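You operate a simulated robot arm through the tools that you are given. There is no shell and no other tool. Be economical: measure what you need, move in short steps, check, and stop when the job is done.

The job below is to be done with a simulated robot arm. You get a single attempt, and the scene is never put back.

JOB
Mask the glass tile with the shape on the job card.
Fine: Wipe the dust off with the pad first, roll the card down in the fixture, then lift it back to its place. Put the tools back.

Only the result counts: the job must be done as asked and must still hold three seconds after the hand-in. Knocking over, shifting, dropping, spilling or breaking anything else fails it.

ROBOT AND FRAMES
A 7-joint arm with a two-finger parallel gripper, fixed in place. Base frame: the origin is at the foot of the arm, x ahead of it, y to its left, z up; the work surface is at about z = 860. Units: mm, degrees, N and s.
With the tool pointing down near the work surface it reaches from about 360 to 780 mm from the base axis. Its first joint turns from -166.0 to 166.0 degrees. Payload 3.91 kg.
The tool frame sits at the grasp point between the pads (the TCP): z along the fingers, y along the line on which they close. The tips reach 30 mm beyond it. The gripper opens to 110 mm. The fingers are 20 mm wide and 10 mm thick; the gripper's body (48 by 112 mm) begins 55 mm behind the TCP.
Orientation is that of the tool frame in the base frame, as a unit quaternion [x, y, z, w]. With the fingers straight down and closing along the base's y, the tool's x points along the base's -x, its y along +y and its z along -z.

CONTROLS
- The arm moves only by the tool apply_moves. Its argument "increments" is a list of rows, each a list of 7 numbers: the finger opening in mm, from 0 to 110, then the shift along the tool's x, y, z in units of 300 mm (1.0 is 300 mm), then the turn, a rotation vector about the tool's x, y, z in units of 45 degrees (1.0 is 45 degrees). In form: [[fingers, tx, ty, tz, wx, wy, wz], ...]. A call has 1 to 10 rows; each row is the pose to reach, as a shift and turn from the pose commanded when the call began, along the tool's axes at that moment. A call with a number of a shift or a turn outside -1 to 1 is refused whole. Rows are played at 5 a second. More than 50 mm and 8.6 degrees between two rows, or a gripper value outside its range, and nothing of the call is played. A pose out of reach is approached as far as the arm can. The call stops where the force on the tool passes 40 N (or 10 N more than at its start, if that is more) or the arm is blocked; 0.2 s more then pass. The fingers move at their own pace (about 153 mm/s each) and stop on an object; they squeeze with about 25 N. The grip force told is the motor's: it shows also when the fingers shut on nothing. Time passes only in rows, and 0.2 s behind the last, so rows that repeat a pose let the fingers close. It gives the time, the measured TCP pose, the force on the tool (base axes), the opening and the grip force at its end, in the units of the frame above (readings bear some noise).
- Cameras (640 x 400 px; columns grow to the right, rows downward): "scene" is fixed at [399.9, -648.8, 1623.8]; the picture's right is [0.49, 0.87, 0.00], its down [0.80, -0.45, -0.39] and it looks along [-0.34, 0.19, -0.92] (base axes); focal length 300 px, centre (320, 200). "wrist" rides on the gripper at [77, 7, -115] in the tool frame; the picture's right is [-0.09, 1.00, 0.00], its down [-0.80, -0.07, -0.59] and it looks along [-0.59, -0.05, 0.80] (tool axes); focal length 270 px, centre (320, 200). There is no depth. A picture from a camera that has moved, and an enlarged one, comes with that camera's place and axes in the base frame and with its lens.
- camera(camera): a new picture of that camera. It takes no simulated time.
- raise_lower(by): slides the trunk up (or, below 0, down) by that many mm; the arm rides with it, the base frame stays. It gives what a move gives, with no picture.
- inspect(camera, box): a new picture of the part [left, top, right, bottom] of that camera's present view, enlarged. It takes no simulated time.
- close_job(): hands the job in; it is judged then, once.

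Go step by step. Nothing tells you positions but the pictures and the camera data: compare them with the known pose of the tool, close in by small moves and look again before you grip or let go. The budget is 120 turns and 64 pictures, counting those below and the enlarged ones. Unless the task says otherwise, let go and move clear before handing in, and close with one line.

The tools are called after "Call:" as name(argument=value, ...) on one line, values as JSON. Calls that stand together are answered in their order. apply_moves: Moves the arm, as the interface text tells. Its arguments: {"type":"object","properties":{"increments":{"type":"array","items":{"type":"array","items":{"type":"number"}}}},"required":["increments"]} The other tools are called the same way: raise_lower (by) slides the trunk up or down; camera (camera) takes a picture; inspect (camera, box) takes an enlarged picture of a part of a camera's view; close_job () hands the job in.

At the start:

```text
clock: 0.0
tool_pos: [144.4, -465.8, 1212.2]
tcp_rot: [0.001, 1.0, 0.0, 0.0]
wrist_force: [0.4, -0.8, -0.4]
gripper_width: 109.8
finger_force: 0.0
trunk travel left (down, up): [-550.0, 60.0]
```

scene: 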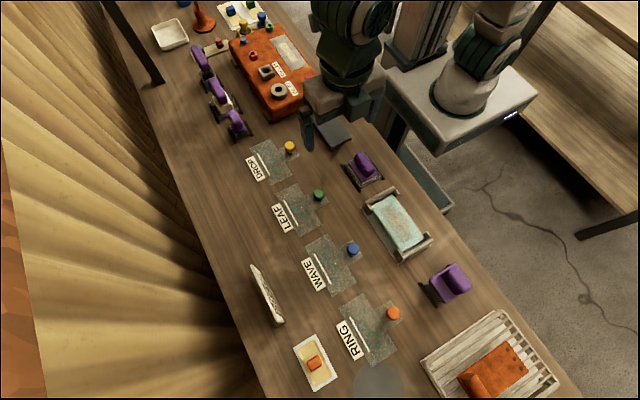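
wrist: 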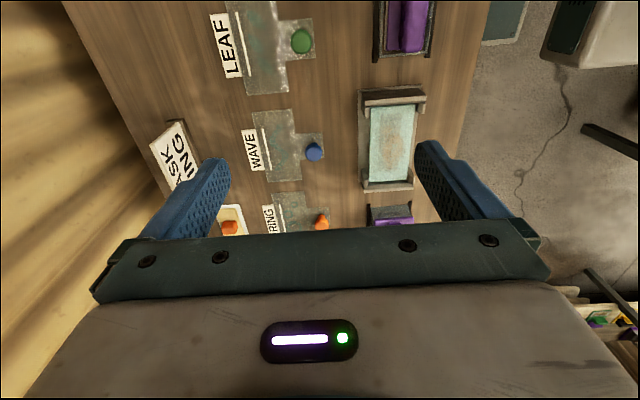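

I see a row of stencil cards (DROP, LEAF, WAVE, RING), a glass tile in a fixture, purple rollers, a pad and a job card. I'll enlarge the important parts first.

Call:
inspect(camera="scene", box=[230, 120, 480, 276])

Call:
inspect(camera="scene", box=[230, 240, 550, 400])

Call:
inspect(camera="scene", box=[140, 0, 340, 140])

Call:
inspect(camera="wrist", box=[140, 0, 460, 240])

```text
2.56 times, centred on (355, 198) of scene
camera zoom: at [399.9, -648.8, 1623.8], right [0.49, 0.87, 0.0], down [0.8, -0.45, -0.39], along [-0.34, 0.19, -0.92], focal length 768 px, centre (230, 205)
```

zoom: 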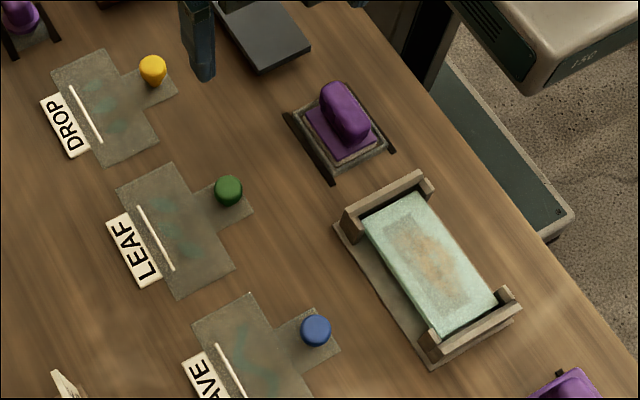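

```text
2.00 times, centred on (390, 320) of scene
camera zoom: at [399.9, -648.8, 1623.8], right [0.49, 0.87, 0.0], down [0.8, -0.45, -0.39], along [-0.34, 0.19, -0.92], focal length 600 px, centre (180, -40)
```

zoom: 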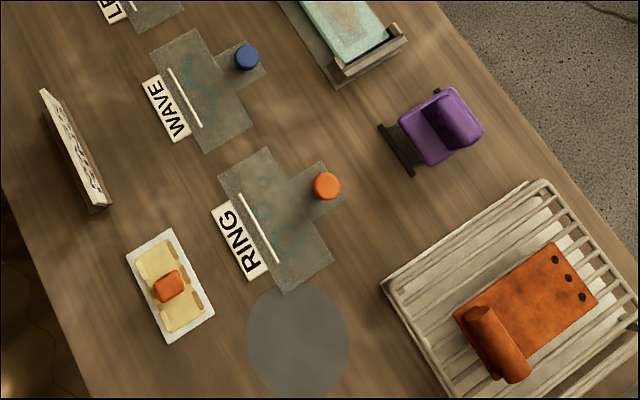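

```text
2.86 times, centred on (240, 70) of scene
camera zoom: at [399.9, -648.8, 1623.8], right [0.49, 0.87, 0.0], down [0.8, -0.45, -0.39], along [-0.34, 0.19, -0.92], focal length 858 px, centre (549, 571)
```

zoom: 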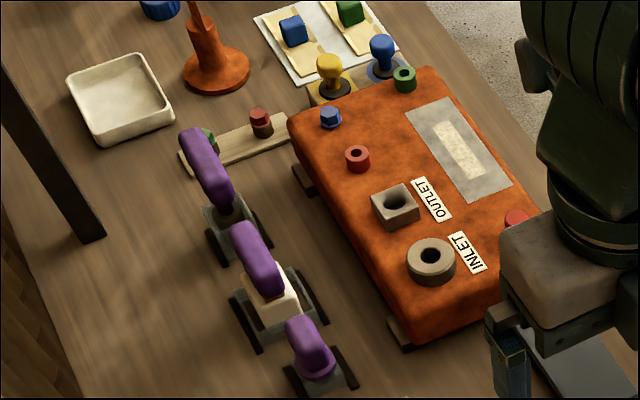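

```text
1.67 times, centred on (300, 120) of wrist
camera zoom: at [65.7, -459.2, 1326.9], right [0.09, 1.0, 0.0], down [0.8, -0.07, 0.59], along [0.59, -0.05, -0.8], focal length 450 px, centre (353, 333)
```

zoom: 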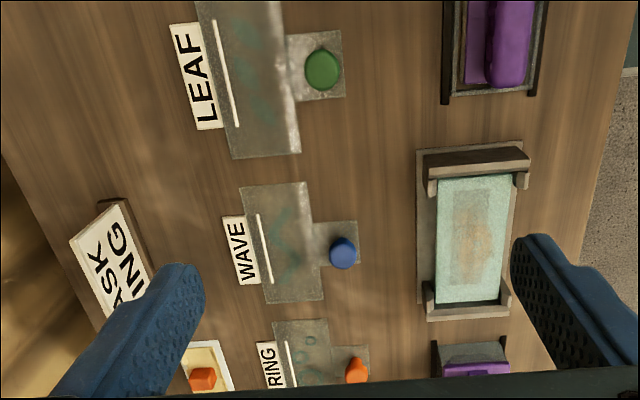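

The job card is hidden partly by a finger. I'll shift sideways toward it to read it.

Call:
apply_moves(increments=[[110, 0, -0.12, 0, 0, 0, 0], [110, 0.05, -0.25, 0, 0, 0, 0], [110, 0.1, -0.4, 0, 0, 0, 0], [110, 0.1, -0.4, 0, 0, 0, 0]])

Call:
inspect(camera="wrist", box=[160, 0, 480, 230])

```text
clock: 1.0
tool_pos: [113.9, -585.9, 1213.9]
tcp_rot: [0.0, 1.0, 0.0, 0.0]
wrist_force: [-0.3, -0.4, 1.4]
gripper_width: 110.1
finger_force: 0.0
trunk travel left (down, up): [-550.0, 60.0]
```

```text
1.74 times, centred on (320, 115) of wrist
camera zoom: at [36.4, -579.4, 1327.5], right [0.09, 1.0, 0.0], down [0.8, -0.07, 0.59], along [0.59, -0.05, -0.8], focal length 470 px, centre (320, 348)
```

zoom: 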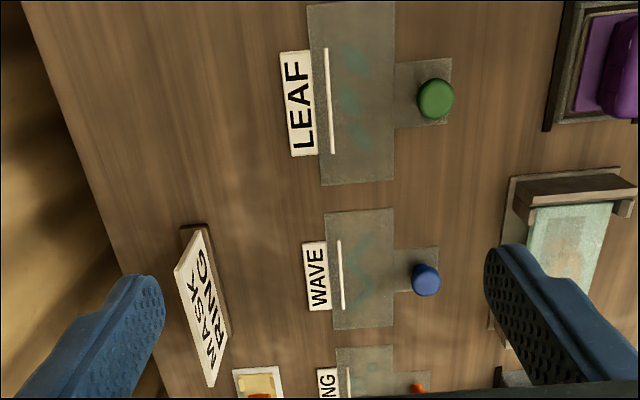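

The card says MASK RING. I'll move to look down at the RING card and the right purple tool.

Call:
apply_moves(increments=[[110, -0.12, 0.057, 0.04, 0, 0, 0], [110, -0.24, 0.114, 0.08, 0, 0, 0], [110, -0.36, 0.171, 0.13, 0, 0, 0], [110, -0.48, 0.228, 0.17, 0, 0, 0], [110, -0.6, 0.285, 0.22, 0, 0, 0], [110, -0.72, 0.342, 0.26, 0, 0, 0], [110, -0.84, 0.4, 0.3, 0, 0, 0], [110, -0.953, 0.453, 0.347, 0, 0, 0], [110, -0.953, 0.453, 0.347, 0, 0, 0]])

Call:
camera(camera="wrist")

```text
clock: 3.0
tool_pos: [400.4, -448.1, 1109.5]
tcp_rot: [0.0, 1.0, 0.0, 0.0]
wrist_force: [-0.1, 0.7, 0.0]
gripper_width: 110.1
finger_force: 0.0
trunk travel left (down, up): [-550.0, 60.0]
```

```text
56 pictures are left
camera wrist: at [322.0, -442.3, 1222.8], right [0.09, 1.0, 0.0], down [0.8, -0.07, 0.59], along [0.59, -0.05, -0.8], focal length 270 px, centre (320, 200)
```

wrist: 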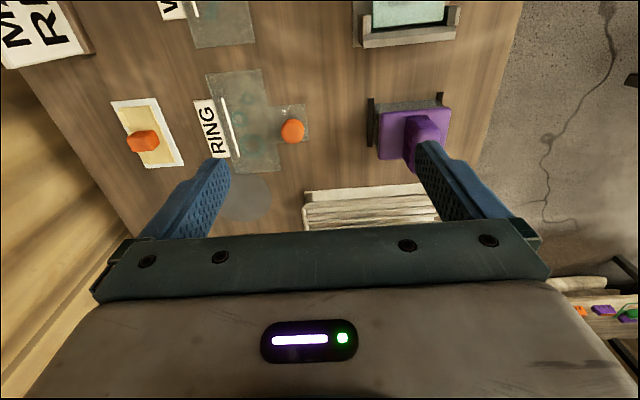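

I'll look closer at both the card and the purple tool.

Call:
inspect(camera="wrist", box=[180, 50, 340, 180])

Call:
inspect(camera="wrist", box=[340, 70, 480, 190])

Call:
inspect(camera="scene", box=[330, 130, 480, 310])

```text
3.08 times, centred on (260, 115) of wrist
camera zoom: at [322.0, -442.3, 1222.8], right [0.09, 1.0, 0.0], down [0.8, -0.07, 0.59], along [0.59, -0.05, -0.8], focal length 832 px, centre (505, 462)
```

zoom: 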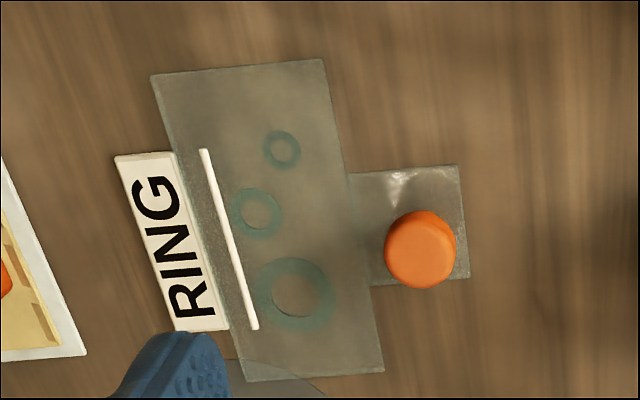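

```text
3.33 times, centred on (410, 130) of wrist
camera zoom: at [322.0, -442.3, 1222.8], right [0.09, 1.0, 0.0], down [0.8, -0.07, 0.59], along [0.59, -0.05, -0.8], focal length 901 px, centre (20, 433)
```

zoom: 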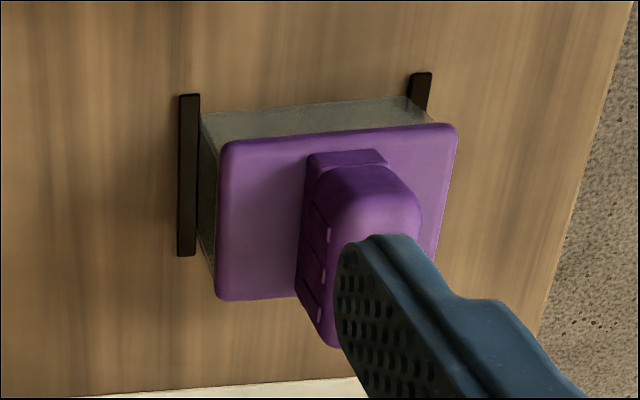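

```text
2.22 times, centred on (405, 220) of scene
camera zoom: at [399.9, -648.8, 1623.8], right [0.49, 0.87, 0.0], down [0.8, -0.45, -0.39], along [-0.34, 0.19, -0.92], focal length 667 px, centre (131, 156)
```

zoom: 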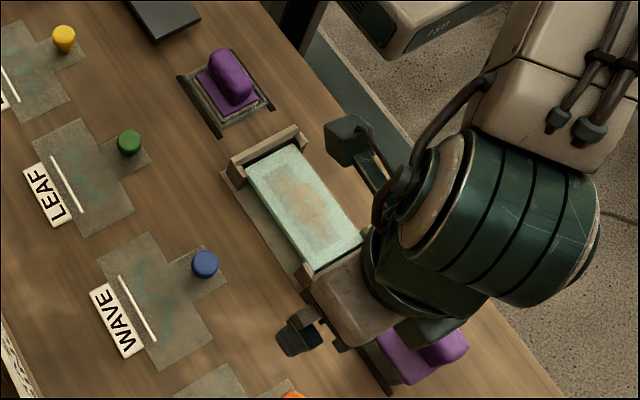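

Two candidate tools; I need to see which one is the pad and which the roller. I'll go for an oblique look at the near one first.

Call:
apply_moves(increments=[[110, 0.03, 0.1, 0.1, 0, 0, 0], [110, 0.06, 0.2, 0.2, 0, 0, 0], [110, 0.1, 0.35, 0.25, 0, 0, 0], [110, 0.1, 0.35, 0.25, 0, 0, 0]])

Call:
inspect(camera="wrist", box=[220, 80, 420, 230])

```text
clock: 4.0
tool_pos: [368.5, -346.6, 1037.2]
tcp_rot: [0.0, 1.0, 0.001, 0.001]
wrist_force: [0.0, -0.2, 0.0]
gripper_width: 110.1
finger_force: 0.0
trunk travel left (down, up): [-550.0, 60.0]
```

```text
2.67 times, centred on (320, 155) of wrist
camera zoom: at [291.5, -339.9, 1149.8], right [0.09, 1.0, 0.0], down [0.8, -0.07, 0.59], along [0.59, -0.05, -0.8], focal length 721 px, centre (320, 320)
```

zoom: 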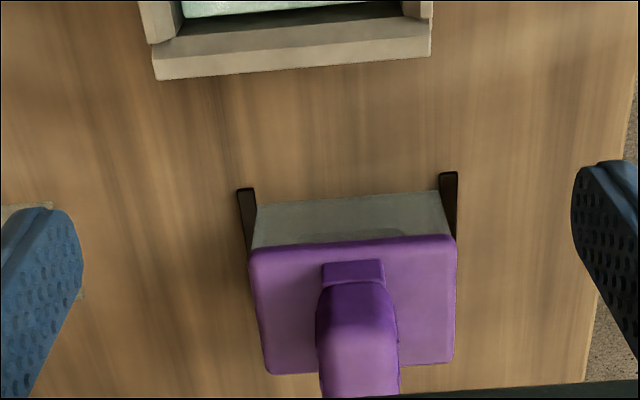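

That one is a grey block under a purple plate with handle. Now the other tool near x≈98.

Call:
apply_moves(increments=[[110, 0.15, -0.02, 0, 0, 0, 0], [110, 0.3, -0.04, 0, 0, 0, 0], [110, 0.45, -0.06, 0, 0, 0, 0], [110, 0.6, -0.08, 0, 0, 0, 0], [110, 0.75, -0.1, 0, 0, 0, 0], [110, 0.88, -0.11, 0, 0, 0, 0], [110, 1.0, -0.12, 0, 0, 0, 0], [110, 1.0, -0.12, 0, 0, 0, 0]])

Call:
camera(camera="wrist")

```text
clock: 5.8
tool_pos: [68.3, -383.6, 1034.3]
tcp_rot: [-0.002, 1.0, 0.0, 0.0]
wrist_force: [-0.2, 0.1, 1.5]
gripper_width: 110.0
finger_force: 0.1
trunk travel left (down, up): [-550.0, 60.0]
```

```text
51 pictures are left
camera wrist: at [-9.5, -376.7, 1148.1], right [0.09, 1.0, 0.0], down [0.8, -0.07, 0.59], along [0.59, -0.05, -0.8], focal length 270 px, centre (320, 200)
```

wrist: 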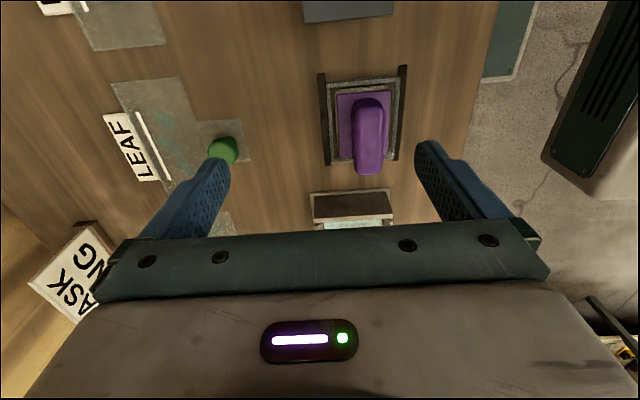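

Call:
inspect(camera="wrist", box=[300, 50, 430, 190])

Call:
inspect(camera="scene", box=[390, 235, 500, 325])

Call:
inspect(camera="scene", box=[340, 180, 450, 270])

```text
2.86 times, centred on (365, 120) of wrist
camera zoom: at [-9.5, -376.7, 1148.1], right [0.09, 1.0, 0.0], down [0.8, -0.07, 0.59], along [0.59, -0.05, -0.8], focal length 772 px, centre (191, 429)
```

zoom: 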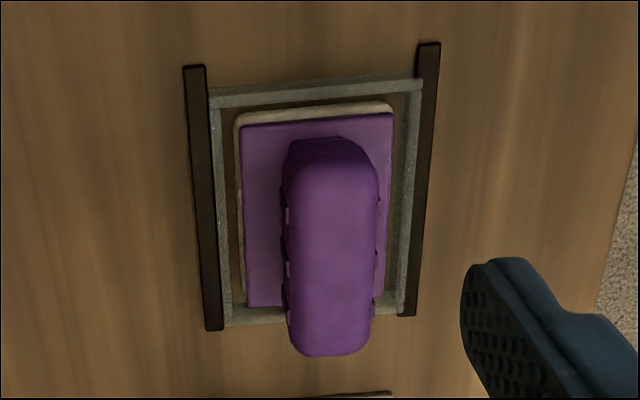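

```text
4.44 times, centred on (445, 280) of scene
camera zoom: at [399.9, -648.8, 1623.8], right [0.49, 0.87, 0.0], down [0.8, -0.45, -0.39], along [-0.34, 0.19, -0.92], focal length 1334 px, centre (-236, -156)
```

zoom: 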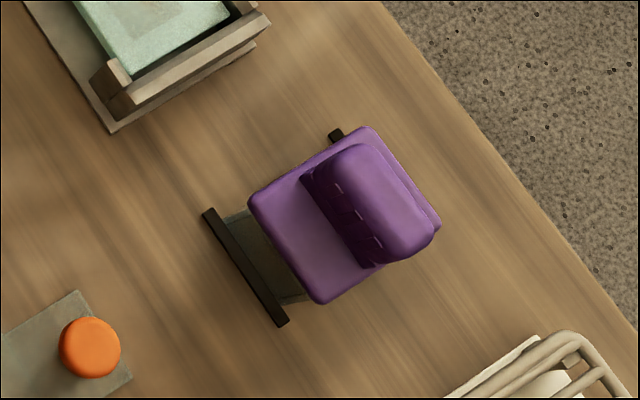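

```text
4.44 times, centred on (395, 225) of scene
camera zoom: at [399.9, -648.8, 1623.8], right [0.49, 0.87, 0.0], down [0.8, -0.45, -0.39], along [-0.34, 0.19, -0.92], focal length 1334 px, centre (-13, 89)
```

zoom: 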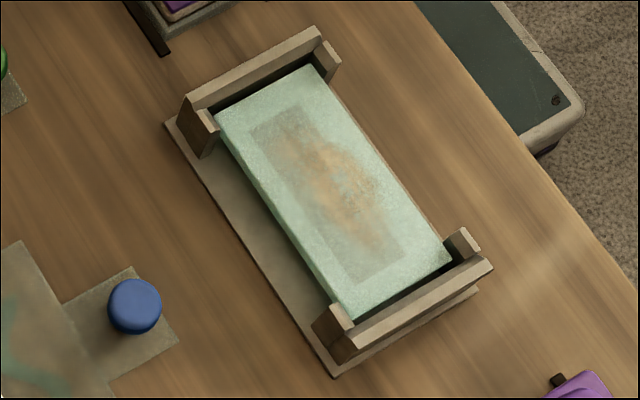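

I take the flat tool with cream felt at about (100, -340) as the wiping pad, the tall grey one at about (460, -340) as the roller, and the tile as centred near (280, -351). I move above the pad handle.

Call:
apply_moves(increments=[[80, -0.06, 0.07, 0.1, 0, 0, 0], [80, -0.113, 0.145, 0.2, 0, 0, 0], [80, -0.113, 0.145, 0.247, 0, 0, 0], [80, -0.113, 0.145, 0.247, 0, 0, 0]])

Call:
camera(camera="wrist")

Call:
inspect(camera="scene", box=[310, 110, 430, 210])

```text
clock: 6.8
tool_pos: [101.4, -337.0, 960.6]
tcp_rot: [-0.001, 1.0, 0.0, 0.0]
wrist_force: [0.3, 0.4, 0.4]
gripper_width: 80.1
finger_force: 0.1
trunk travel left (down, up): [-550.0, 60.0]
```

```text
47 pictures are left
camera wrist: at [24.2, -331.4, 1075.0], right [0.09, 1.0, 0.0], down [0.8, -0.07, 0.59], along [0.59, -0.05, -0.8], focal length 270 px, centre (320, 200)
```

wrist: 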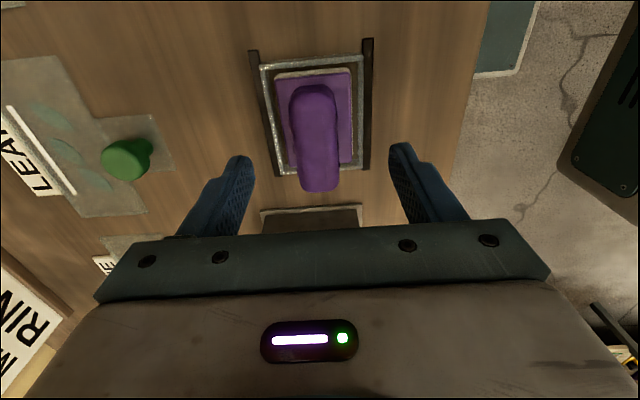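

```text
4.00 times, centred on (370, 160) of scene
camera zoom: at [399.9, -648.8, 1623.8], right [0.49, 0.87, 0.0], down [0.8, -0.45, -0.39], along [-0.34, 0.19, -0.92], focal length 1200 px, centre (120, 360)
```

zoom: 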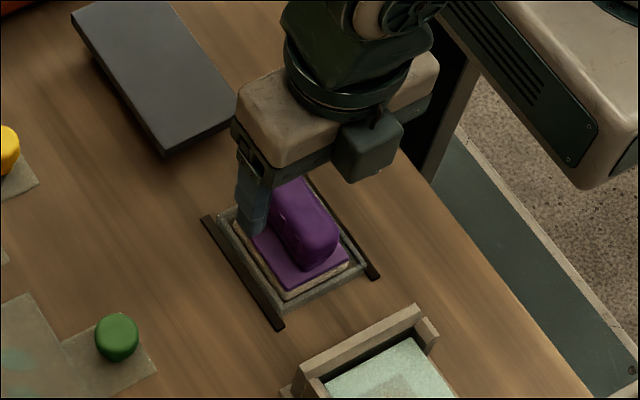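

The handle sits centred between the fingers. I descend to about z = 914 and close.

Call:
apply_moves(increments=[[64, 0.0, -0.01, 0.08, 0, 0, 0], [64, 0.0, -0.01, 0.125, 0, 0, 0], [64, 0.0, -0.01, 0.152, 0, 0, 0], [64, 0.0, -0.01, 0.152, 0, 0, 0]])

Call:
inspect(camera="wrist", box=[200, 20, 440, 220])

```text
clock: 7.8
tool_pos: [102.0, -339.3, 915.7]
tcp_rot: [0.0, 1.0, 0.0, 0.0]
wrist_force: [0.6, 0.0, -0.5]
gripper_width: 63.9
finger_force: 0.1
trunk travel left (down, up): [-550.0, 60.0]
```

```text
2.00 times, centred on (320, 120) of wrist
camera zoom: at [25.7, -333.4, 1028.3], right [0.09, 1.0, 0.0], down [0.8, -0.07, 0.59], along [0.59, -0.05, -0.8], focal length 541 px, centre (320, 360)
```

zoom: 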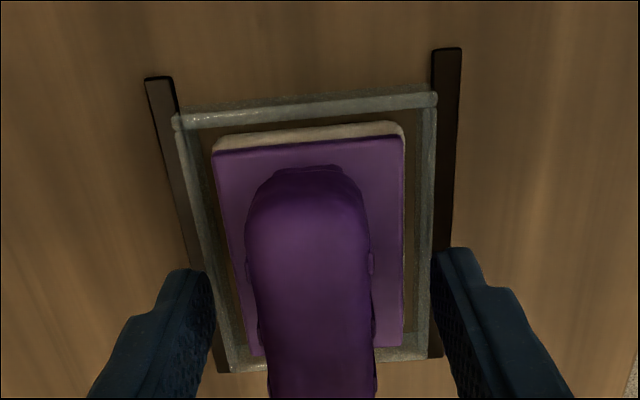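

Aligned; closing on the handle.

Call:
apply_moves(increments=[[20, 0, 0, 0, 0, 0, 0], [20, 0, 0, 0, 0, 0, 0], [15, 0, 0, 0, 0, 0, 0]])

```text
clock: 8.6
tool_pos: [103.4, -340.2, 915.0]
tcp_rot: [0.0, 1.0, 0.001, 0.0]
wrist_force: [0.7, -0.9, 0.5]
gripper_width: 27.7
finger_force: 24.9
trunk travel left (down, up): [-550.0, 60.0]
```

Gripped at 27.7 mm. Lifting 80 mm and looking.

Call:
apply_moves(increments=[[10, 0, 0, -0.05, 0, 0, 0], [10, 0, 0, -0.12, 0, 0, 0], [10, 0, 0, -0.2, 0, 0, 0], [10, 0, 0, -0.267, 0, 0, 0], [10, 0, 0, -0.267, 0, 0, 0]])

Call:
camera(camera="wrist")

Call:
inspect(camera="scene", box=[310, 110, 430, 210])

```text
clock: 9.8
tool_pos: [103.2, -340.3, 993.9]
tcp_rot: [-0.001, 1.0, 0.0, 0.0]
wrist_force: [-1.1, 0.5, -1.4]
gripper_width: 27.7
finger_force: 24.8
trunk travel left (down, up): [-550.0, 60.0]
```

```text
44 pictures are left
camera wrist: at [25.5, -333.2, 1108.0], right [0.09, 1.0, 0.0], down [0.8, -0.07, 0.59], along [0.59, -0.05, -0.8], focal length 270 px, centre (320, 200)
```

wrist: 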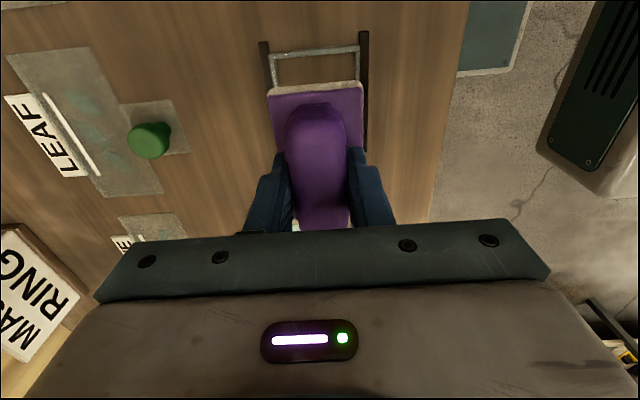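

```text
4.00 times, centred on (370, 160) of scene
camera zoom: at [399.9, -648.8, 1623.8], right [0.49, 0.87, 0.0], down [0.8, -0.45, -0.39], along [-0.34, 0.19, -0.92], focal length 1200 px, centre (120, 360)
```

zoom: 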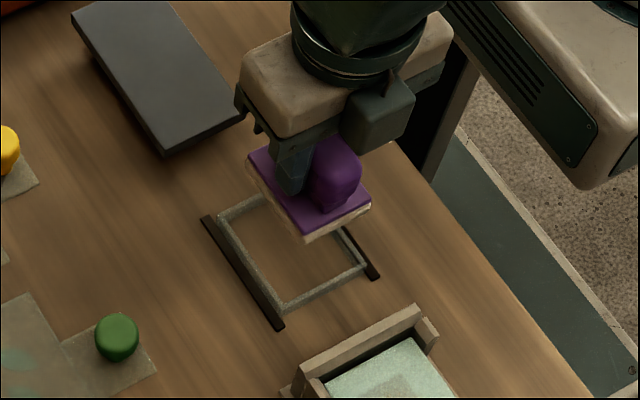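

Pad is held level. I move it above the tile centre.

Call:
apply_moves(increments=[[10, -0.15, -0.01, 0, 0, 0, 0], [10, -0.3, -0.02, 0, 0, 0, 0], [10, -0.45, -0.03, 0, 0, 0, 0], [10, -0.603, -0.036, 0, 0, 0, 0], [10, -0.603, -0.036, 0, 0, 0, 0]])

Call:
inspect(camera="scene", box=[340, 170, 460, 270])

Call:
camera(camera="wrist")

```text
clock: 11.0
tool_pos: [285.8, -350.1, 993.9]
tcp_rot: [0.0, 1.0, 0.0, 0.0]
wrist_force: [0.6, 1.6, -1.4]
gripper_width: 27.8
finger_force: 24.9
trunk travel left (down, up): [-550.0, 60.0]
```

```text
4.00 times, centred on (400, 220) of scene
camera zoom: at [399.9, -648.8, 1623.8], right [0.49, 0.87, 0.0], down [0.8, -0.45, -0.39], along [-0.34, 0.19, -0.92], focal length 1200 px, centre (0, 120)
```

zoom: 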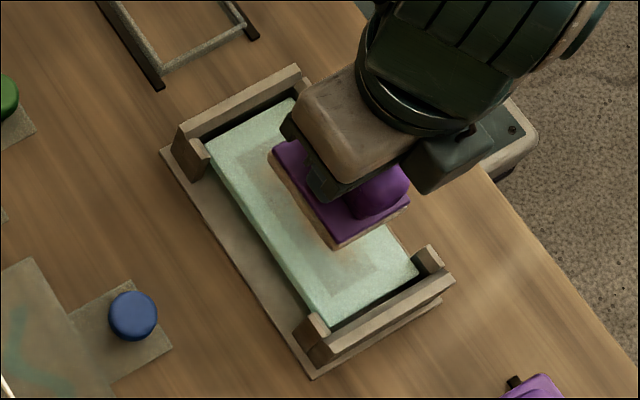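

```text
41 pictures are left
camera wrist: at [207.8, -344.9, 1108.1], right [0.09, 1.0, 0.0], down [0.8, -0.07, 0.59], along [0.59, -0.05, -0.8], focal length 270 px, centre (320, 200)
```

wrist: 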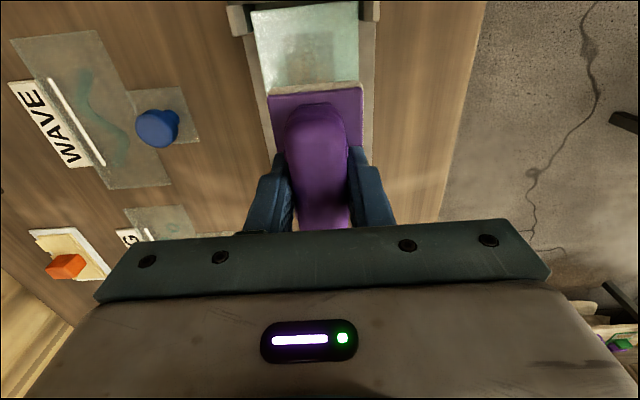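

Over the tile, clear of the fixture walls. I lower gently until it touches.

Call:
apply_moves(increments=[[10, 0, 0, 0.08, 0, 0, 0], [10, 0, 0, 0.14, 0, 0, 0], [10, 0, 0, 0.153, 0, 0, 0], [10, 0, 0, 0.163, 0, 0, 0]])

```text
clock: 12.0
tool_pos: [284.6, -349.3, 948.4]
tcp_rot: [-0.001, 1.0, -0.001, 0.002]
wrist_force: [1.5, 2.6, 33.4]
gripper_width: 28.0
finger_force: 25.2
trunk travel left (down, up): [-550.0, 60.0]
```

Contact at TCP z ≈ 948 (tile top about 894). I ease the pressure slightly and wipe in strokes along the tile.

Call:
apply_moves(increments=[[10, 0, -0.01, -0.006, 0, 0, 0], [10, 0.06, -0.01, -0.006, 0, 0, 0], [10, 0.1, -0.015, -0.006, 0, 0, 0], [10, 0.0, -0.015, -0.006, 0, 0, 0], [10, -0.1, -0.015, -0.006, 0, 0, 0], [10, -0.1, -0.047, -0.006, 0, 0, 0], [10, 0.0, -0.047, -0.006, 0, 0, 0], [10, 0.1, -0.047, -0.006, 0, 0, 0], [10, 0.1, 0.01, -0.006, 0, 0, 0], [10, 0.0, 0.012, -0.006, 0, 0, 0]])

```text
clock: 14.2
tool_pos: [283.4, -346.6, 947.2]
tcp_rot: [0.0, 1.0, -0.001, 0.0]
wrist_force: [-2.4, -2.2, 2.4]
gripper_width: 27.8
finger_force: 25.2
trunk travel left (down, up): [-550.0, 60.0]
```

Pressure is now light; one more set of strokes a bit firmer, then I'll lift and look.

Call:
apply_moves(increments=[[10, -0.05, 0, 0.006, 0, 0, 0], [10, -0.1, 0, 0.006, 0, 0, 0], [10, -0.1, -0.03, 0.006, 0, 0, 0], [10, 0, -0.03, 0.006, 0, 0, 0], [10, 0.1, -0.03, 0.006, 0, 0, 0], [10, 0.1, -0.06, 0.006, 0, 0, 0], [10, 0, -0.06, 0.006, 0, 0, 0], [10, -0.1, -0.06, 0.006, 0, 0, 0], [10, 0, -0.03, 0.006, 0, 0, 0]])

Call:
apply_moves(increments=[[10, 0, 0, -0.06, 0, 0, 0], [10, 0.05, 0, -0.15, 0, 0, 0], [10, 0.2, 0, -0.15, 0, 0, 0], [10, 0.35, 0, -0.15, 0, 0, 0], [10, 0.5, 0.02, -0.15, 0, 0, 0], [10, 0.6, 0.03, -0.15, 0, 0, 0], [10, 0.6, 0.03, -0.15, 0, 0, 0]])

Call:
inspect(camera="scene", box=[310, 140, 460, 270])

Call:
camera(camera="wrist")

```text
clock: 15.6
tool_pos: [252.6, -357.9, 946.1]
tcp_rot: [0.0, 1.0, 0.001, 0.002]
wrist_force: [7.8, 12.1, 20.2]
gripper_width: 27.7
finger_force: 25.1
trunk travel left (down, up): [-550.0, 60.0]
stopped in row 6: the force on the tool passed its limit (the readings are from after the stop); the commanded pose is now the measured one
```

```text
clock: 17.2
tool_pos: [73.8, -351.4, 987.4]
tcp_rot: [0.0, 1.0, 0.003, 0.001]
wrist_force: [0.4, -0.5, -2.4]
gripper_width: 27.7
finger_force: 24.6
trunk travel left (down, up): [-550.0, 60.0]
```

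```text
3.08 times, centred on (385, 205) of scene
camera zoom: at [399.9, -648.8, 1623.8], right [0.49, 0.87, 0.0], down [0.8, -0.45, -0.39], along [-0.34, 0.19, -0.92], focal length 923 px, centre (120, 185)
```

zoom: 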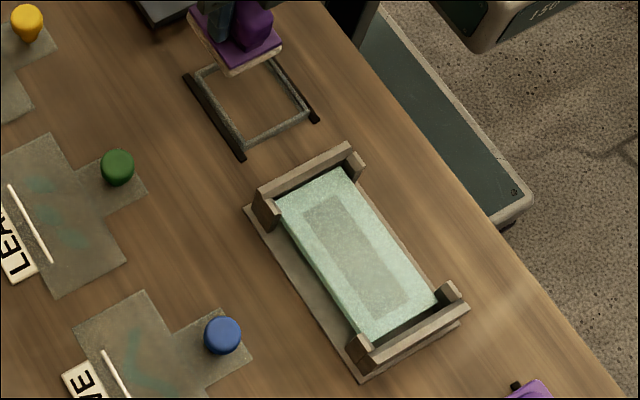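

```text
39 pictures are left
camera wrist: at [-4.0, -346.0, 1101.2], right [0.09, 1.0, 0.0], down [0.8, -0.07, 0.6], along [0.59, -0.05, -0.8], focal length 270 px, centre (320, 200)
```

wrist: 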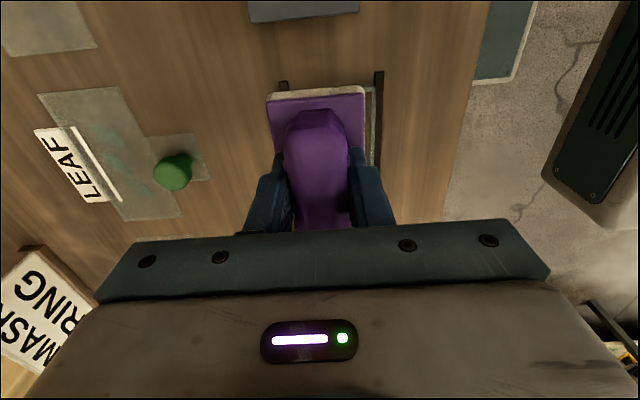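

The dust is gone. Now I return the pad: move over its tray and lower partway, then check.

Call:
apply_moves(increments=[[10, -0.05, 0.02, 0, 0, 0, 0], [10, -0.098, 0.037, 0, 0, 0, 0], [10, -0.098, 0.037, 0.08, 0, 0, 0], [10, -0.098, 0.037, 0.15, 0, 0, 0], [10, -0.098, 0.037, 0.15, 0, 0, 0]])

Call:
inspect(camera="wrist", box=[200, 20, 440, 220])

Call:
inspect(camera="scene", box=[310, 110, 430, 210])

```text
clock: 18.4
tool_pos: [102.7, -340.5, 941.8]
tcp_rot: [0.0, 1.0, 0.001, 0.0]
wrist_force: [0.3, 0.3, -0.9]
gripper_width: 27.6
finger_force: 25.6
trunk travel left (down, up): [-550.0, 60.0]
```

```text
2.00 times, centred on (320, 120) of wrist
camera zoom: at [24.7, -334.2, 1056.4], right [0.09, 1.0, 0.0], down [0.8, -0.07, 0.6], along [0.59, -0.05, -0.8], focal length 541 px, centre (320, 360)
```

zoom: 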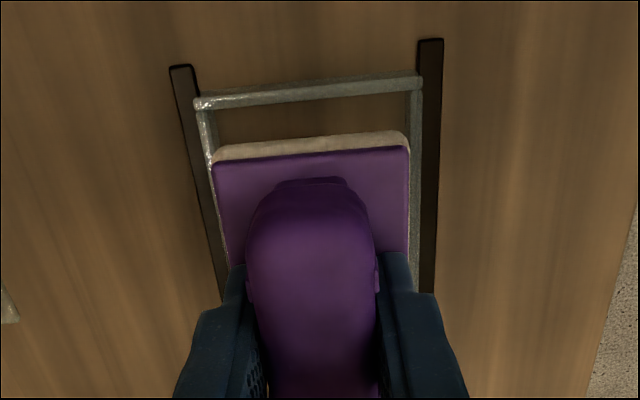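

```text
4.00 times, centred on (370, 160) of scene
camera zoom: at [399.9, -648.8, 1623.8], right [0.49, 0.87, 0.0], down [0.8, -0.45, -0.39], along [-0.34, 0.19, -0.92], focal length 1200 px, centre (120, 360)
```

zoom: 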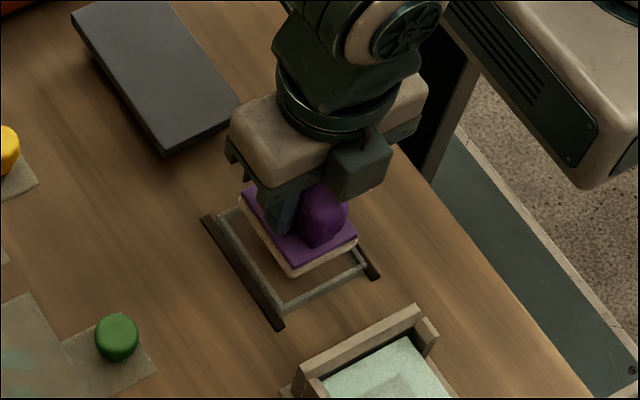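

It lines up with the tray. Lowering to the resting height and releasing.

Call:
apply_moves(increments=[[10, -0.001, 0.001, 0.05, 0, 0, 0], [10, -0.001, 0.001, 0.075, 0, 0, 0], [10, -0.001, 0.001, 0.083, 0, 0, 0], [10, -0.001, 0.001, 0.087, 0, 0, 0]])

```text
clock: 19.4
tool_pos: [102.6, -340.0, 917.8]
tcp_rot: [0.001, 1.0, 0.001, 0.001]
wrist_force: [-0.5, 0.6, -1.2]
gripper_width: 27.8
finger_force: 25.1
trunk travel left (down, up): [-550.0, 60.0]
```

Call:
apply_moves(increments=[[10, 0, 0, 0.006, 0, 0, 0], [10, 0, 0, 0.009, 0, 0, 0], [10, 0, 0, 0.012, 0, 0, 0]])

```text
clock: 20.2
tool_pos: [102.3, -339.6, 913.8]
tcp_rot: [0.0, 1.0, 0.001, 0.001]
wrist_force: [-0.2, -0.6, -1.1]
gripper_width: 27.9
finger_force: 24.7
trunk travel left (down, up): [-550.0, 60.0]
```

No contact yet (the pad slid up a touch in the grip); continuing in 1 mm steps.

Call:
apply_moves(increments=[[10, 0, 0, 0.004, 0, 0, 0], [10, 0, 0, 0.004, 0, 0, 0]])

Call:
apply_moves(increments=[[10, 0, 0, 0.003, 0, 0, 0], [10, 0, 0, 0.003, 0, 0, 0]])

```text
clock: 20.8
tool_pos: [103.7, -340.5, 914.6]
tcp_rot: [0.001, 1.0, 0.002, 0.001]
wrist_force: [1.1, -0.2, -1.0]
gripper_width: 27.8
finger_force: 24.5
trunk travel left (down, up): [-550.0, 60.0]
```

```text
clock: 21.4
tool_pos: [102.9, -340.6, 912.1]
tcp_rot: [0.001, 1.0, 0.002, 0.001]
wrist_force: [0.3, 0.3, -0.6]
gripper_width: 27.8
finger_force: 24.5
trunk travel left (down, up): [-550.0, 60.0]
```

Call:
apply_moves(increments=[[10, 0, 0, 0.004, 0, 0, 0], [10, 0, 0, 0.004, 0, 0, 0]])

Call:
inspect(camera="scene", box=[330, 130, 410, 200])

```text
clock: 22.0
tool_pos: [102.9, -340.2, 912.4]
tcp_rot: [0.0, 1.0, 0.002, 0.0]
wrist_force: [0.0, -0.4, -1.2]
gripper_width: 27.5
finger_force: 24.7
trunk travel left (down, up): [-550.0, 60.0]
```

```text
5.71 times, centred on (370, 165) of scene
camera zoom: at [399.9, -648.8, 1623.8], right [0.49, 0.87, 0.0], down [0.8, -0.45, -0.39], along [-0.34, 0.19, -0.92], focal length 1715 px, centre (34, 400)
```

zoom: 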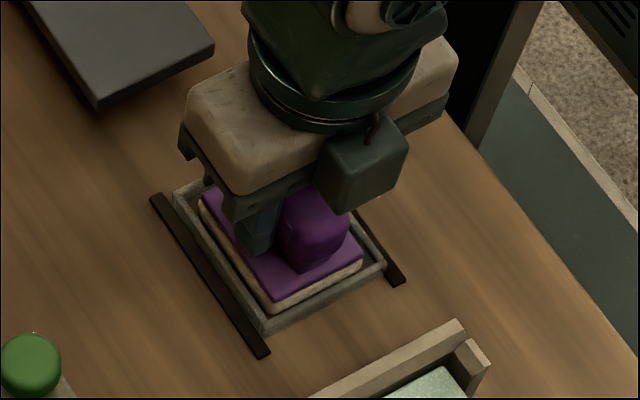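

Still just above the rest; a couple more small steps.

Call:
apply_moves(increments=[[10, 0, 0, 0.004, 0, 0, 0], [10, 0, 0, 0.007, 0, 0, 0], [10, 0, 0, 0.007, 0, 0, 0]])

```text
clock: 22.8
tool_pos: [103.5, -341.8, 909.5]
tcp_rot: [0.001, 1.0, 0.002, 0.001]
wrist_force: [0.2, -0.1, -2.2]
gripper_width: 27.8
finger_force: 25.1
trunk travel left (down, up): [-550.0, 60.0]
```

Call:
apply_moves(increments=[[10, 0, 0, 0.004, 0, 0, 0], [10, 0, 0, 0.004, 0, 0, 0]])

Call:
apply_moves(increments=[[10, 0, 0, 0.004, 0, 0, 0], [10, 0, 0, 0.004, 0, 0, 0]])

```text
clock: 23.4
tool_pos: [103.2, -340.1, 909.0]
tcp_rot: [0.001, 1.0, 0.001, 0.001]
wrist_force: [-0.2, 0.4, 0.5]
gripper_width: 27.8
finger_force: 25.3
trunk travel left (down, up): [-550.0, 60.0]
```

```text
clock: 24.0
tool_pos: [103.1, -340.9, 908.7]
tcp_rot: [0.001, 1.0, 0.0, 0.0]
wrist_force: [1.3, 1.8, 22.3]
gripper_width: 28.0
finger_force: 25.1
trunk travel left (down, up): [-550.0, 60.0]
```

Contact felt. Releasing and rising.

Call:
apply_moves(increments=[[35, 0, 0, -0.003, 0, 0, 0], [60, 0, 0, -0.005, 0, 0, 0], [60, 0, 0, -0.005, 0, 0, 0], [60, 0, 0, -0.1, 0, 0, 0], [60, 0, 0, -0.2, 0, 0, 0], [80, 0, 0, -0.3, 0, 0, 0], [80, 0, 0, -0.3, 0, 0, 0]])

Call:
camera(camera="wrist")

```text
clock: 24.4
tool_pos: [103.0, -339.8, 909.7]
tcp_rot: [0.0, 1.0, 0.005, 0.0]
wrist_force: [1.0, 2.7, 21.9]
gripper_width: 57.8
finger_force: 0.0
trunk travel left (down, up): [-550.0, 60.0]
stopped in row 2: the force on the tool passed its limit (the readings are from after the stop); the commanded pose is now the measured one
```

```text
35 pictures are left
camera wrist: at [25.6, -334.6, 1022.2], right [0.09, 1.0, 0.01], down [0.8, -0.08, 0.6], along [0.59, -0.05, -0.8], focal length 270 px, centre (320, 200)
```

wrist: 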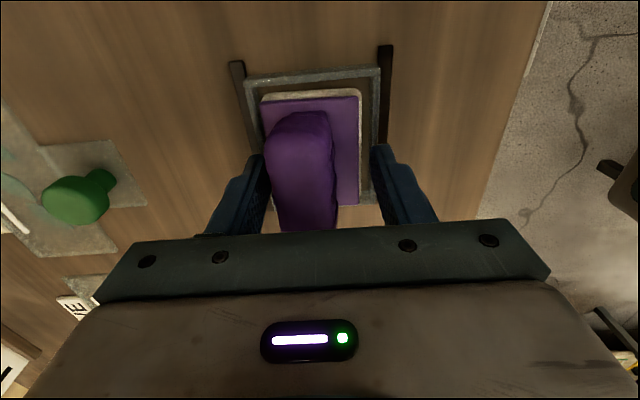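

Fingertips seem to press the plate. I raise straight up and look again.

Call:
apply_moves(increments=[[58, 0, 0, -0.01, 0, 0, 0], [58, 0, 0, -0.04, 0, 0, 0], [58, 0, 0, -0.15, 0, 0, 0], [58, 0, 0, -0.28, 0, 0, 0], [58, 0, 0, -0.28, 0, 0, 0]])

Call:
camera(camera="wrist")

Call:
inspect(camera="scene", box=[330, 130, 410, 200])

```text
clock: 25.6
tool_pos: [101.5, -339.7, 990.2]
tcp_rot: [0.001, 1.0, 0.007, 0.0]
wrist_force: [0.1, -0.1, 0.6]
gripper_width: 57.9
finger_force: 0.0
trunk travel left (down, up): [-550.0, 60.0]
```

```text
34 pictures are left
camera wrist: at [24.0, -334.8, 1104.2], right [0.09, 1.0, 0.01], down [0.8, -0.08, 0.59], along [0.59, -0.04, -0.8], focal length 270 px, centre (320, 200)
```

wrist: 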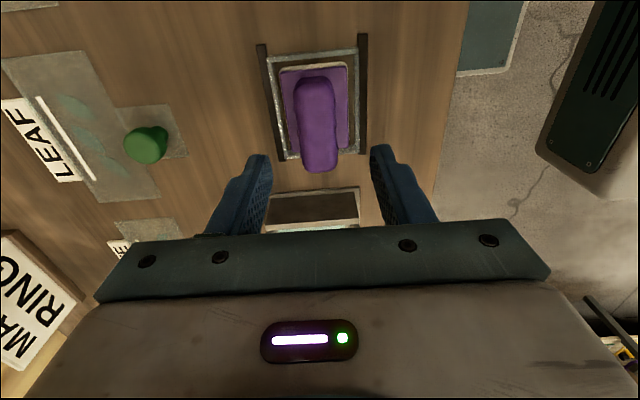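

```text
5.71 times, centred on (370, 165) of scene
camera zoom: at [399.9, -648.8, 1623.8], right [0.49, 0.87, 0.0], down [0.8, -0.45, -0.39], along [-0.34, 0.19, -0.92], focal length 1715 px, centre (34, 400)
```

zoom: 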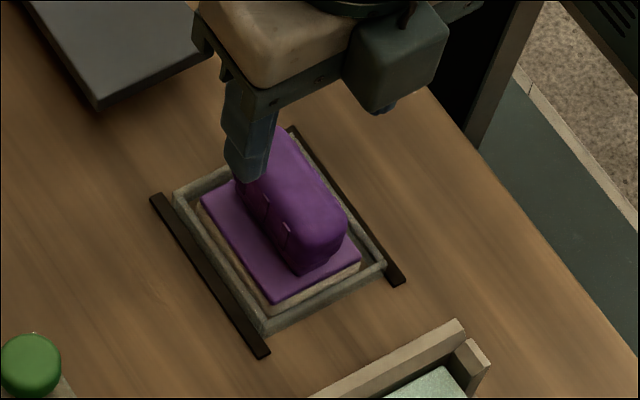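

The pad rests flat back in its tray. Now to the RING card: I travel high toward it and correct a small tool tilt.

Call:
apply_moves(increments=[[70, 0, 0, -0.15, 0.018, 0, 0], [70, -0.12, -0.06, -0.15, 0.018, 0, 0], [70, -0.25, -0.12, -0.15, 0.018, 0, 0], [70, -0.38, -0.18, -0.15, 0.018, 0, 0], [70, -0.51, -0.25, -0.15, 0.018, 0, 0], [70, -0.64, -0.31, -0.15, 0.018, 0, 0], [70, -0.77, -0.37, -0.15, 0.018, 0, 0], [70, -0.9, -0.44, -0.1, 0.018, 0, 0], [70, -1.0, -0.497, -0.05, 0.018, 0, 0], [70, -1.0, -0.497, 0.0, 0.018, 0, 0]])

Call:
camera(camera="wrist")

Call:
inspect(camera="scene", box=[350, 170, 460, 270])

```text
clock: 27.9
tool_pos: [403.3, -489.2, 991.7]
tcp_rot: [0.0, 1.0, -0.001, 0.001]
wrist_force: [-0.1, -0.8, 0.4]
gripper_width: 69.9
finger_force: 0.1
trunk travel left (down, up): [-550.0, 60.0]
```

```text
32 pictures are left
camera wrist: at [325.0, -483.5, 1104.0], right [0.09, 1.0, 0.0], down [0.8, -0.07, 0.6], along [0.59, -0.05, -0.8], focal length 270 px, centre (320, 200)
```

wrist: 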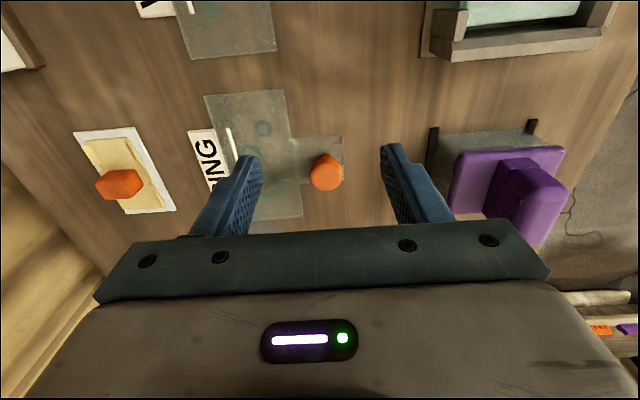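

```text
4.00 times, centred on (405, 220) of scene
camera zoom: at [399.9, -648.8, 1623.8], right [0.49, 0.87, 0.0], down [0.8, -0.45, -0.39], along [-0.34, 0.19, -0.92], focal length 1200 px, centre (-20, 120)
```

zoom: 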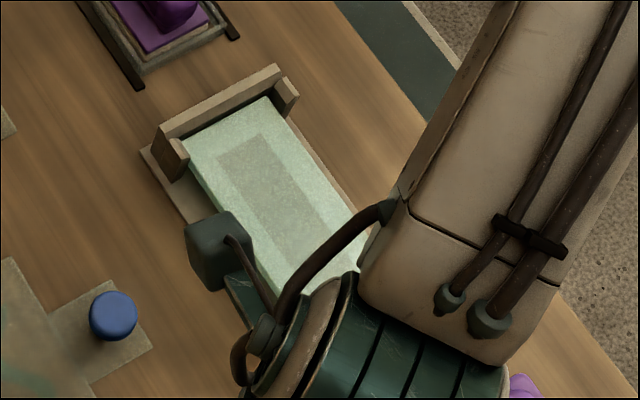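

Knob at about (453, -489). Moving over it and partway down.

Call:
apply_moves(increments=[[60, -0.1, 0, 0.03, 0, 0, 0], [60, -0.168, 0, 0.1, 0, 0, 0], [60, -0.168, 0, 0.2, 0, 0, 0], [60, -0.168, 0, 0.2, 0, 0, 0]])

Call:
inspect(camera="wrist", box=[200, 60, 440, 230])

```text
clock: 28.9
tool_pos: [452.9, -488.6, 929.6]
tcp_rot: [0.001, 1.0, -0.001, 0.0]
wrist_force: [-0.1, 0.2, 0.3]
gripper_width: 59.9
finger_force: 0.0
trunk travel left (down, up): [-550.0, 60.0]
```

```text
2.35 times, centred on (320, 145) of wrist
camera zoom: at [375.4, -482.7, 1042.6], right [0.09, 1.0, 0.0], down [0.8, -0.07, 0.6], along [0.59, -0.05, -0.8], focal length 636 px, centre (320, 329)
```

zoom: 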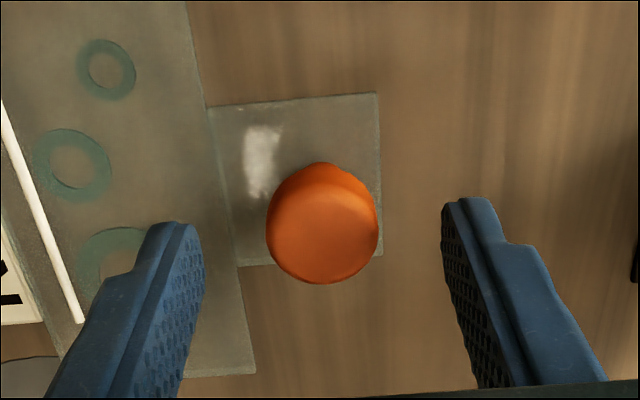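

Shifting 3 mm forward and descending to z ≈ 897, then closing.

Call:
apply_moves(increments=[[60, -0.01, 0, 0.06, 0, 0, 0], [60, -0.01, 0, 0.1, 0, 0, 0], [60, -0.01, 0, 0.108, 0, 0, 0], [40, -0.01, 0, 0.108, 0, 0, 0], [15, -0.01, 0, 0.108, 0, 0, 0], [10, -0.01, 0, 0.108, 0, 0, 0]])

Call:
inspect(camera="wrist", box=[160, 20, 460, 230])

```text
clock: 30.2
tool_pos: [454.9, -489.8, 896.2]
tcp_rot: [0.001, 1.0, -0.001, 0.0]
wrist_force: [0.5, -0.2, -0.5]
gripper_width: 29.0
finger_force: 25.4
trunk travel left (down, up): [-550.0, 60.0]
```

```text
1.90 times, centred on (310, 125) of wrist
camera zoom: at [378.2, -483.1, 1010.6], right [0.09, 1.0, 0.0], down [0.8, -0.07, 0.6], along [0.59, -0.05, -0.8], focal length 515 px, centre (339, 343)
```

zoom: 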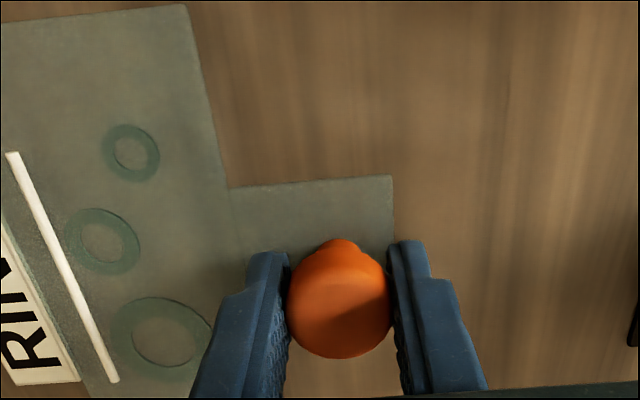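

Gripped at 29 mm. Lifting and checking that the card comes up level.

Call:
apply_moves(increments=[[10, 0, 0, -0.02, 0, 0, 0], [10, 0, 0, -0.06, 0, 0, 0], [10, 0, 0, -0.15, 0, 0, 0], [10, 0, 0, -0.3, 0, 0, 0], [10, 0, 0, -0.3, 0, 0, 0]])

Call:
camera(camera="wrist")

Call:
inspect(camera="scene", box=[300, 240, 460, 380])

```text
clock: 31.4
tool_pos: [457.0, -489.5, 988.2]
tcp_rot: [0.001, 1.0, -0.001, -0.001]
wrist_force: [-0.2, -0.4, -0.5]
gripper_width: 28.9
finger_force: 24.5
trunk travel left (down, up): [-550.0, 60.0]
```

```text
28 pictures are left
camera wrist: at [379.0, -483.5, 1101.1], right [0.09, 1.0, 0.0], down [0.8, -0.07, 0.59], along [0.59, -0.05, -0.8], focal length 270 px, centre (320, 200)
```

wrist: 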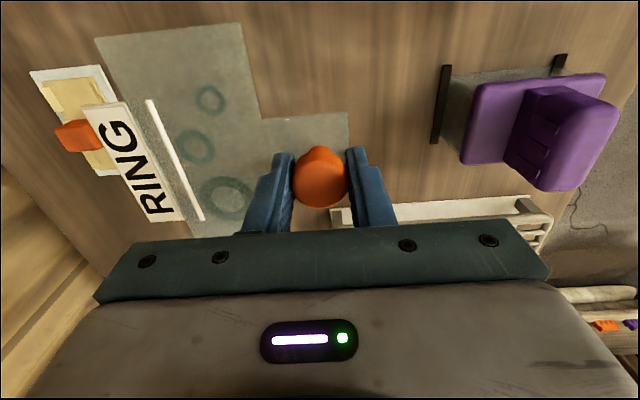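

```text
2.86 times, centred on (380, 310) of scene
camera zoom: at [399.9, -648.8, 1623.8], right [0.49, 0.87, 0.0], down [0.8, -0.45, -0.39], along [-0.34, 0.19, -0.92], focal length 858 px, centre (149, -114)
```

zoom: 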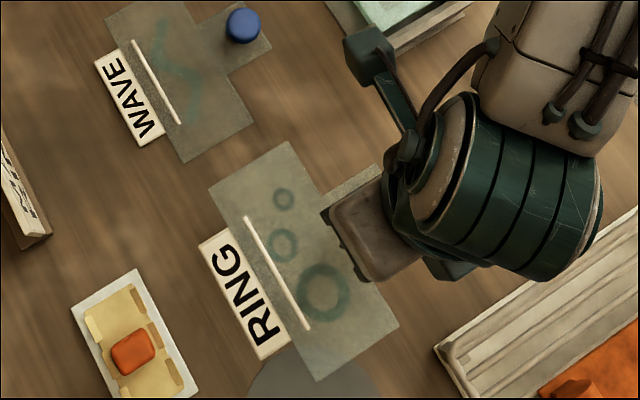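

The card with its label lifts level. I carry it along x first, then over the fixture, staying high.

Call:
apply_moves(increments=[[10, 0.1, 0, -0.05, 0, 0, 0], [10, 0.25, 0, -0.05, 0, 0, 0], [10, 0.4, 0, -0.05, 0, 0, 0], [10, 0.53, 0.06, -0.05, 0, 0, 0], [10, 0.587, 0.18, -0.05, 0, 0, 0], [10, 0.587, 0.32, -0.05, 0, 0, 0], [10, 0.587, 0.46, -0.05, 0, 0, 0], [10, 0.587, 0.58, -0.05, 0, 0, 0], [10, 0.587, 0.67, -0.02, 0, 0, 0], [10, 0.587, 0.67, 0.06, 0, 0, 0]])

Call:
inspect(camera="scene", box=[340, 170, 460, 270])

Call:
camera(camera="wrist")

```text
clock: 33.6
tool_pos: [281.4, -286.2, 968.5]
tcp_rot: [0.0, 1.0, -0.002, 0.001]
wrist_force: [0.1, 0.4, -0.9]
gripper_width: 29.2
finger_force: 24.9
trunk travel left (down, up): [-550.0, 60.0]
```

```text
4.00 times, centred on (400, 220) of scene
camera zoom: at [399.9, -648.8, 1623.8], right [0.49, 0.87, 0.0], down [0.8, -0.45, -0.39], along [-0.34, 0.19, -0.92], focal length 1200 px, centre (0, 120)
```

zoom: 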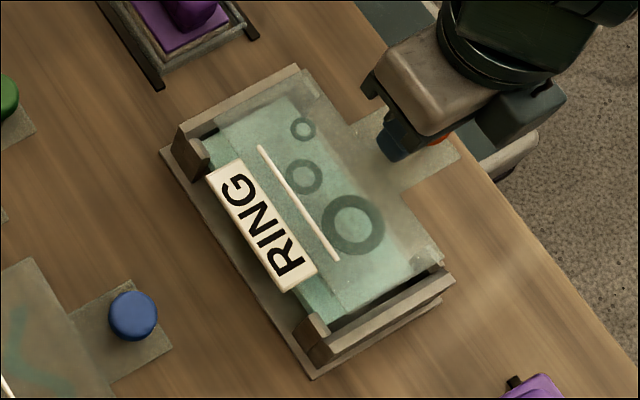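

```text
25 pictures are left
camera wrist: at [202.9, -280.5, 1081.6], right [0.09, 1.0, 0.0], down [0.8, -0.07, 0.6], along [0.59, -0.05, -0.8], focal length 270 px, centre (320, 200)
```

wrist: 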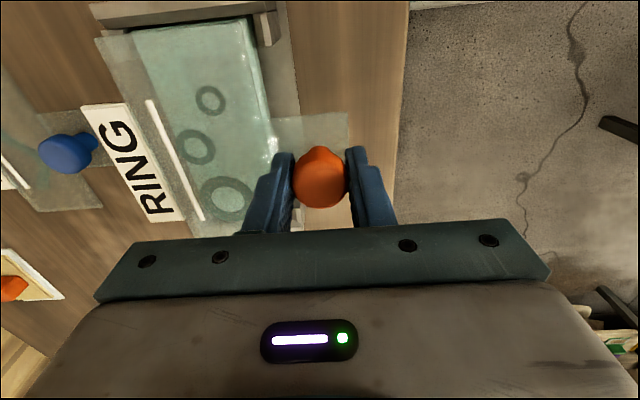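

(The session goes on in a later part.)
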